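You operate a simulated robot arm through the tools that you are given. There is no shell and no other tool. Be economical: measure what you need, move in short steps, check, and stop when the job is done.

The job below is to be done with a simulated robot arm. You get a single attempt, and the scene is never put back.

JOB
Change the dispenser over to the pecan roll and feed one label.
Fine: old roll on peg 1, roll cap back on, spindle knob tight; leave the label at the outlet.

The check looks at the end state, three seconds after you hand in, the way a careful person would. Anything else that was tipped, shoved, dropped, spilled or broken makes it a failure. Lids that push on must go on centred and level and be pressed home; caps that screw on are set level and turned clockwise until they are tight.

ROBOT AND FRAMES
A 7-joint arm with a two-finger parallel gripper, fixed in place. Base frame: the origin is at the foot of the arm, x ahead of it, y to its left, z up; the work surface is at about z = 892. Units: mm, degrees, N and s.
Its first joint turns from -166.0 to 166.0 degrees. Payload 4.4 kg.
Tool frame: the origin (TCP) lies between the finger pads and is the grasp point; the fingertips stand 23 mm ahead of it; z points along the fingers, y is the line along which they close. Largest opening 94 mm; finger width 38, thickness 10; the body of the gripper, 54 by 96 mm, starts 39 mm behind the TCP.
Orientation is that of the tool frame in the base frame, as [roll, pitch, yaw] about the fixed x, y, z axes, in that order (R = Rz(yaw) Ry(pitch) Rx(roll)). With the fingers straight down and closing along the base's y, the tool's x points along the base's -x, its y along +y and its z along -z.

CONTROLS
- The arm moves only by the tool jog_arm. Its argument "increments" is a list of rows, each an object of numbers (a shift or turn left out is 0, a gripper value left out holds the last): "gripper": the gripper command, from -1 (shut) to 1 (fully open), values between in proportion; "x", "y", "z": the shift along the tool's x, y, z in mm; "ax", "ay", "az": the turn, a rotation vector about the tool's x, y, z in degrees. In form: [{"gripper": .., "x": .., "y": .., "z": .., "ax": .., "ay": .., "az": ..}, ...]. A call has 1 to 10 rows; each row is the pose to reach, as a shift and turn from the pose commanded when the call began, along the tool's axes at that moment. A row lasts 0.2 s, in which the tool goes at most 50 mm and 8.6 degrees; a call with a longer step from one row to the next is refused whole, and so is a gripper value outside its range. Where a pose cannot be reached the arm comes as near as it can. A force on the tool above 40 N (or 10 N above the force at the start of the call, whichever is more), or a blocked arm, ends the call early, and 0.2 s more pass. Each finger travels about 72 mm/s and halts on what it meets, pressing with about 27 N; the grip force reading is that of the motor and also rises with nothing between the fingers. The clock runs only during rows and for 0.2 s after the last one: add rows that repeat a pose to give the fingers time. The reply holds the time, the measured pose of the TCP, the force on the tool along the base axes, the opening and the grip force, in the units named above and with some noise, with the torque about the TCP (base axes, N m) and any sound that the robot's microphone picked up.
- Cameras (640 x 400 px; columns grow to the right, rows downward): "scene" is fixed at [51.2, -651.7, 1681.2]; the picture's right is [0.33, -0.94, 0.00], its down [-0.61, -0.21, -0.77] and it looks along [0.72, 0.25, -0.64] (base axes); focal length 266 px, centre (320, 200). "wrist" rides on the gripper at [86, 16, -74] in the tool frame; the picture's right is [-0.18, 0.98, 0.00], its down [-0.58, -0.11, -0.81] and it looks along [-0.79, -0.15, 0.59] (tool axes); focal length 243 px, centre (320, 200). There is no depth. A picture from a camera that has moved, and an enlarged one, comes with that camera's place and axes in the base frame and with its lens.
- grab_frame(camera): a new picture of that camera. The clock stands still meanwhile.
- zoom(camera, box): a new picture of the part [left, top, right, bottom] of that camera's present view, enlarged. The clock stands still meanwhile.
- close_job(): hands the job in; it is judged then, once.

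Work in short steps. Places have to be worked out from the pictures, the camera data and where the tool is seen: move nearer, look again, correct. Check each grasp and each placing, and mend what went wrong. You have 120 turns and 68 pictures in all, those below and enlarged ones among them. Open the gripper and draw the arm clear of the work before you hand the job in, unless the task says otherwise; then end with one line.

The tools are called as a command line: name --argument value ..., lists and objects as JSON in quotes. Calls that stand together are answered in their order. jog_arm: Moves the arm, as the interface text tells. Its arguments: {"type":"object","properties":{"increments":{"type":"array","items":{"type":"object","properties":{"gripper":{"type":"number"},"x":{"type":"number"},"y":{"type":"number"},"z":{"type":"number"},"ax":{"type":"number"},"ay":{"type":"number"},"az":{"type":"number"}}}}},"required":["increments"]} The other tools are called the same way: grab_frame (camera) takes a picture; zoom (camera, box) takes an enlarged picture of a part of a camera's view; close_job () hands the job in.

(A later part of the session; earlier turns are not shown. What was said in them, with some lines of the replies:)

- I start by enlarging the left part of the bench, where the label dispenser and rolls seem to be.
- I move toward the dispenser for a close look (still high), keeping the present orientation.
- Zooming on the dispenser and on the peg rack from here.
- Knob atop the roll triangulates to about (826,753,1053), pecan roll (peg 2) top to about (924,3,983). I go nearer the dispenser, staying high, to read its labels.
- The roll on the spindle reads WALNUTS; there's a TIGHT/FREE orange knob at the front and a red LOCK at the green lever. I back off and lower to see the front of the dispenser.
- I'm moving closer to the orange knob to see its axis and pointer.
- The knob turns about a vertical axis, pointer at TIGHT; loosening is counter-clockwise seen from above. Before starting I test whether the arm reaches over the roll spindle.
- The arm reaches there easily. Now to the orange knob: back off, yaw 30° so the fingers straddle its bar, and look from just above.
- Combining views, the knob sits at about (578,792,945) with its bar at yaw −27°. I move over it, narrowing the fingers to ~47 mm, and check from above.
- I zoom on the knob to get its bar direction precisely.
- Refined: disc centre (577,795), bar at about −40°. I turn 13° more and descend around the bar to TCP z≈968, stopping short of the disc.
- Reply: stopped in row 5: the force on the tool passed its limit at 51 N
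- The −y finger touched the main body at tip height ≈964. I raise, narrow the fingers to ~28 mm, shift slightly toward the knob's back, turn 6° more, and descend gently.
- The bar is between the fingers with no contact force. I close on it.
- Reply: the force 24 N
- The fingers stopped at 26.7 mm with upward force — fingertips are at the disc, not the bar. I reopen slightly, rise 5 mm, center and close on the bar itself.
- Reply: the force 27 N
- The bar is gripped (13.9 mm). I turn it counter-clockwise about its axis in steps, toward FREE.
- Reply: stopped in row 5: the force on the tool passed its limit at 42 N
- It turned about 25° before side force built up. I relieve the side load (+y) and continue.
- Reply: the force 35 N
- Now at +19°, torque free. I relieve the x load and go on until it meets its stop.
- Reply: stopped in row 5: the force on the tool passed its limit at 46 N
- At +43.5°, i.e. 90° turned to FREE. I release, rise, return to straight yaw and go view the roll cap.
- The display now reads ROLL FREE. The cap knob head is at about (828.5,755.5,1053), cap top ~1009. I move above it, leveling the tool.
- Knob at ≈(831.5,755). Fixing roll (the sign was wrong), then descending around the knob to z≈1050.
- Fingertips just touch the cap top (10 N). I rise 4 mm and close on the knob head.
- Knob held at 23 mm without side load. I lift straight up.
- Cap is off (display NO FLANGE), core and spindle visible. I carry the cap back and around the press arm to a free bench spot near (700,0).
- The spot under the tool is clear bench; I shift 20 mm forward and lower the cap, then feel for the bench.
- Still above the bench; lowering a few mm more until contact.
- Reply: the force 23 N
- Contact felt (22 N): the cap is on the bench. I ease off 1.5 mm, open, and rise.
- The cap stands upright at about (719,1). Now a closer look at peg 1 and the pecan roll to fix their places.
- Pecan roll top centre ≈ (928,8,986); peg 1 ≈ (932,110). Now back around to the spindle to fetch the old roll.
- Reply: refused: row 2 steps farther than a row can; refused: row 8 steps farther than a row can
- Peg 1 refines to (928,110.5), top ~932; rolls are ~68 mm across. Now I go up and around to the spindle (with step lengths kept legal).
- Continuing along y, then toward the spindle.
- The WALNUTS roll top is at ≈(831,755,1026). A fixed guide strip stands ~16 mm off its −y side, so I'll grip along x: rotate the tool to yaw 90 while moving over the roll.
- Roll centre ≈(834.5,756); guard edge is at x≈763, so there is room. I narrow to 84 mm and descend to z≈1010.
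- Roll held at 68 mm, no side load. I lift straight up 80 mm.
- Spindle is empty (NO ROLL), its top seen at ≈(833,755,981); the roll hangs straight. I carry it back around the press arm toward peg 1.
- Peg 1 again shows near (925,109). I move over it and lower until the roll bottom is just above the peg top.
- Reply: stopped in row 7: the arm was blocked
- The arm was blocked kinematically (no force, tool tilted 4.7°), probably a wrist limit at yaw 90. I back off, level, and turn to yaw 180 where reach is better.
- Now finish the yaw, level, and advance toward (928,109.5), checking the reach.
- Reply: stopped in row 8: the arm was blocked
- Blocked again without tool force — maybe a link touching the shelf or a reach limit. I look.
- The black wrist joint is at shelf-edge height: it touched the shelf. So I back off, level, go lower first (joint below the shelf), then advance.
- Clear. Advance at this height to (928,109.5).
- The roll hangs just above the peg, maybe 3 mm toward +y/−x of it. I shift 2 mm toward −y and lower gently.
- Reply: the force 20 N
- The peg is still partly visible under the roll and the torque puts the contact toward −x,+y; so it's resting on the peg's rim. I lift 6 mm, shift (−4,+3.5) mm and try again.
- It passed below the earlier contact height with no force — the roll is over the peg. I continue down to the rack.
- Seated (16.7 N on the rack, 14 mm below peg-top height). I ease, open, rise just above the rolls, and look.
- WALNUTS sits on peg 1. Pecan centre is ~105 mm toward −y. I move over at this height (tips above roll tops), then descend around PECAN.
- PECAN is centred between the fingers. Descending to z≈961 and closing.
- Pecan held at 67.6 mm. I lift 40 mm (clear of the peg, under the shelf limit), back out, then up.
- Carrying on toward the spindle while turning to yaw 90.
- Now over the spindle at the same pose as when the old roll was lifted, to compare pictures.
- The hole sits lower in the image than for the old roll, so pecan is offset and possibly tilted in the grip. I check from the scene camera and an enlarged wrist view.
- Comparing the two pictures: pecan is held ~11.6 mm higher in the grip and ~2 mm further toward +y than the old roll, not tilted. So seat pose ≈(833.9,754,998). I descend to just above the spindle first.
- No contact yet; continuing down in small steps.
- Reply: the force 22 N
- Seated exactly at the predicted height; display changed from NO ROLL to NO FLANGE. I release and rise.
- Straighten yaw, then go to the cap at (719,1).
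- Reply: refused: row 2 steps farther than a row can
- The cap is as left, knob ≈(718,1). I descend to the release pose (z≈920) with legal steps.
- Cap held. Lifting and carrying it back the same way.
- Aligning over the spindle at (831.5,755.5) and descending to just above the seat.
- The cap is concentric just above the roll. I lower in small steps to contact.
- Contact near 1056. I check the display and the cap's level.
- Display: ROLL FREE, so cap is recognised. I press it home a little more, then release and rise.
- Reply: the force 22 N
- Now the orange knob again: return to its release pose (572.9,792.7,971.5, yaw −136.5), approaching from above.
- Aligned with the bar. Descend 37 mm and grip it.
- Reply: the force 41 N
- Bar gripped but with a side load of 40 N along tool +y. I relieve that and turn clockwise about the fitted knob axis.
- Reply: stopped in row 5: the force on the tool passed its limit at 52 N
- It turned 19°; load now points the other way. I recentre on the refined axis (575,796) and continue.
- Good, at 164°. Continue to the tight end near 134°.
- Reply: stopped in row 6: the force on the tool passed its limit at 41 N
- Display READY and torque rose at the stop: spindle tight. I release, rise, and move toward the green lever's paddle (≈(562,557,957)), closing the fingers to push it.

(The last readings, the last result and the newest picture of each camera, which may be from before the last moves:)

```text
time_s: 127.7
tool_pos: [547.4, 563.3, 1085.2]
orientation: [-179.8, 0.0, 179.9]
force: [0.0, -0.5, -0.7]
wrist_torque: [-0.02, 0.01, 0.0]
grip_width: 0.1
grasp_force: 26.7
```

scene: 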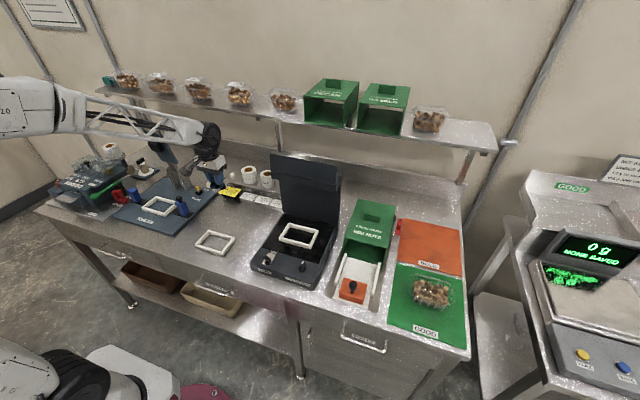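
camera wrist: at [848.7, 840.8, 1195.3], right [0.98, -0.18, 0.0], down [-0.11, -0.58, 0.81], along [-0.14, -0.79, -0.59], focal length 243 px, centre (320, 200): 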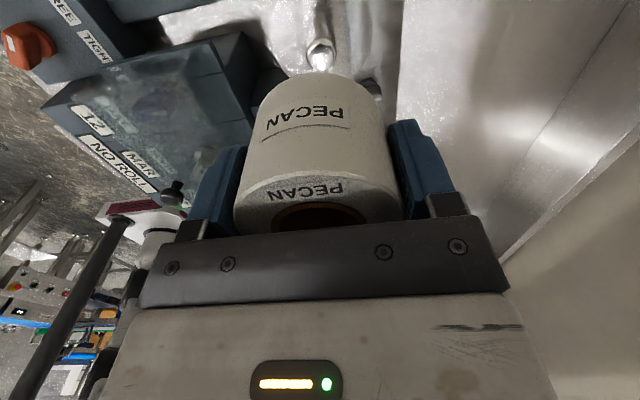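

jog_arm --increments '[{"x": 1, "y": -8}, {"x": 1, "y": -8, "z": 40}, {"x": 1, "y": -8, "z": 75}, {"x": 1, "y": -8, "z": 90}, {"x": 1, "y": -8, "z": 90}]'

zoom --camera "wrist" --box '[220, 60, 440, 230]'

```text
time_s: 128.9
tool_pos: [547.8, 553.4, 996.0]
orientation: [-179.8, 0.0, 179.8]
force: [0.0, 0.6, 0.0]
wrist_torque: [0.02, 0.01, -0.03]
grip_width: 0.0
grasp_force: 27.1
```

```text
2.35 times, centred on (330, 145) of wrist
camera zoom: at [460.5, 572.3, 1071.2], right [0.19, 0.98, 0.0], down [0.58, -0.11, 0.81], along [0.79, -0.15, -0.59], focal length 571 px, centre (296, 329)
```

zoom: 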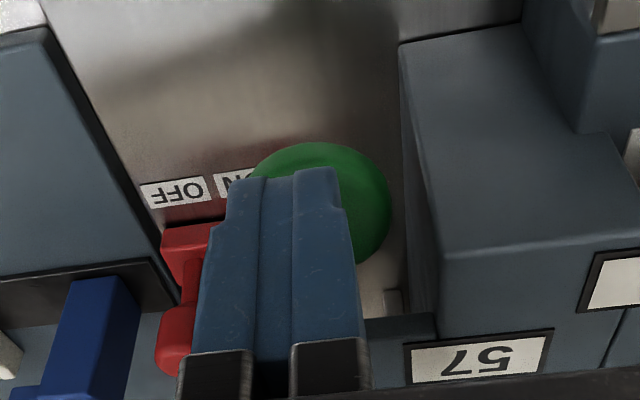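

The fingertips are over the paddle. I press down in small steps watching force, sound and height.

jog_arm --increments '[{"y": 3, "z": 5}, {"y": 3, "z": 10}, {"y": 3, "z": 15}, {"y": 3, "z": 20}, {"y": 3, "z": 25}, {"y": 3, "z": 30}]'

```text
time_s: 130.3
tool_pos: [545.5, 556.9, 966.0]
orientation: [-179.8, -0.1, 179.9]
force: [-0.4, -0.3, 1.2]
wrist_torque: [0.0, -0.06, 0.03]
grip_width: 0.1
grasp_force: 27.5
```

jog_arm --increments '[{"z": 5}, {"z": 10}, {"z": 15}, {"z": 20}]'

```text
time_s: 131.3
tool_pos: [546.2, 557.2, 947.4]
orientation: [180.0, -0.1, 179.9]
force: [-3.9, -3.0, 11.4]
wrist_torque: [-0.09, -0.16, -0.02]
grip_width: 0.0
grasp_force: 27.0
```

Resistance 11 N; pressing further in small steps.

jog_arm --increments '[{"z": 3}, {"z": 6}, {"z": 8}]'

```text
time_s: 131.8
tool_pos: [548.0, 558.3, 948.0]
orientation: [-180.0, 0.2, 179.8]
force: [-2.1, 1.7, 16.5]
wrist_torque: [0.07, -0.29, -0.03]
grip_width: 0.0
grasp_force: 26.6
stopped in row 2: the force on the tool passed its limit at 44 N (the readings are from after the stop); the commanded pose is now the measured one
```

A firm stop at z≈948. I look at the dispenser.

zoom --camera "scene" --box '[50, 145, 140, 225]'

```text
5.00 times, centred on (95, 185) of scene
camera zoom: at [51.2, -651.7, 1681.2], right [0.33, -0.94, 0.0], down [-0.61, -0.21, -0.77], along [0.72, 0.25, -0.64], focal length 1331 px, centre (1445, 275)
```

zoom: 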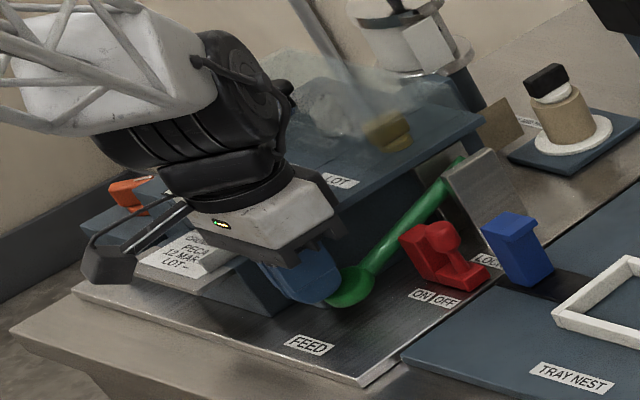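

A PECAN label has come out at the outlet and the lever is at its stop. I lift straight up and draw the arm clear.

jog_arm --increments '[{"z": -10}, {"z": -30}, {"z": -70}, {"z": -115}, {"z": -160}, {"z": -205}, {"x": 40, "z": -235}, {"x": 85, "z": -240}, {"x": 130, "z": -240}, {"x": 175, "y": -10, "z": -240, "gripper": -0.5}]'

jog_arm --increments '[{"y": -45, "z": -20, "gripper": 0.5}, {"y": -90, "z": -40, "gripper": 1}, {"y": -130, "z": -60}, {"y": -130, "z": -60}, {"y": -130, "z": -60}]'

zoom --camera "scene" --box '[40, 125, 150, 225]'

```text
time_s: 134.0
tool_pos: [372.7, 548.5, 1187.6]
orientation: [180.0, 0.0, 179.7]
force: [-0.1, -0.4, -0.3]
wrist_torque: [-0.01, -0.03, 0.0]
grip_width: 23.4
grasp_force: 0.1
```

```text
time_s: 135.2
tool_pos: [372.9, 418.2, 1247.4]
orientation: [-180.0, 0.1, 179.9]
force: [-0.1, -0.3, 0.7]
wrist_torque: [0.0, 0.0, 0.0]
grip_width: 94.0
grasp_force: 0.0
```

```text
4.00 times, centred on (95, 175) of scene
camera zoom: at [51.2, -651.7, 1681.2], right [0.33, -0.94, 0.0], down [-0.61, -0.21, -0.77], along [0.72, 0.25, -0.64], focal length 1065 px, centre (1220, 300)
```

zoom: 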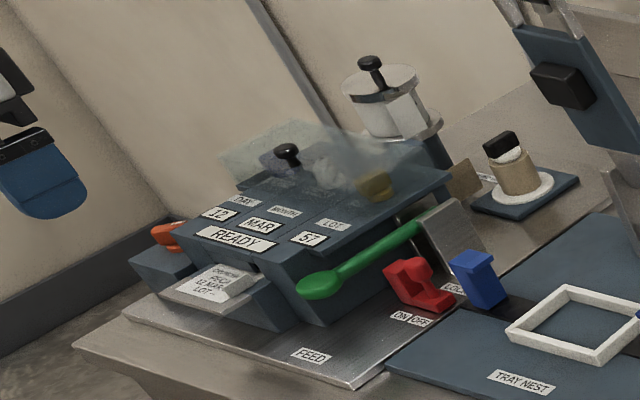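

Lever returned, one label at the outlet, READY, cap on. My last picture checks the pegs and bench.

zoom --camera "scene" --box '[190, 140, 290, 230]'

```text
4.44 times, centred on (240, 185) of scene
camera zoom: at [51.2, -651.7, 1681.2], right [0.33, -0.94, 0.0], down [-0.61, -0.21, -0.77], along [0.72, 0.25, -0.64], focal length 1183 px, centre (676, 267)
```

zoom: 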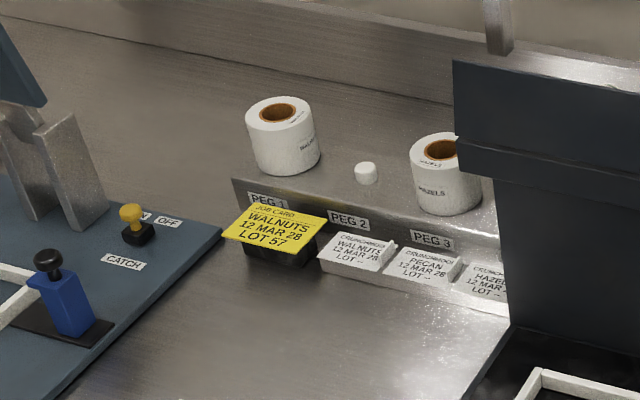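

WALNUTS sits flat on peg 1, in line with the other rolls, and nothing else on the bench has moved. Handing in.

close_job

```text
The job is handed in.
```

The dispenser now runs the pecan roll: the walnut roll is on peg 1, the roll cap is back on, the spindle knob is tight (display READY), and one PECAN label is at the outlet.
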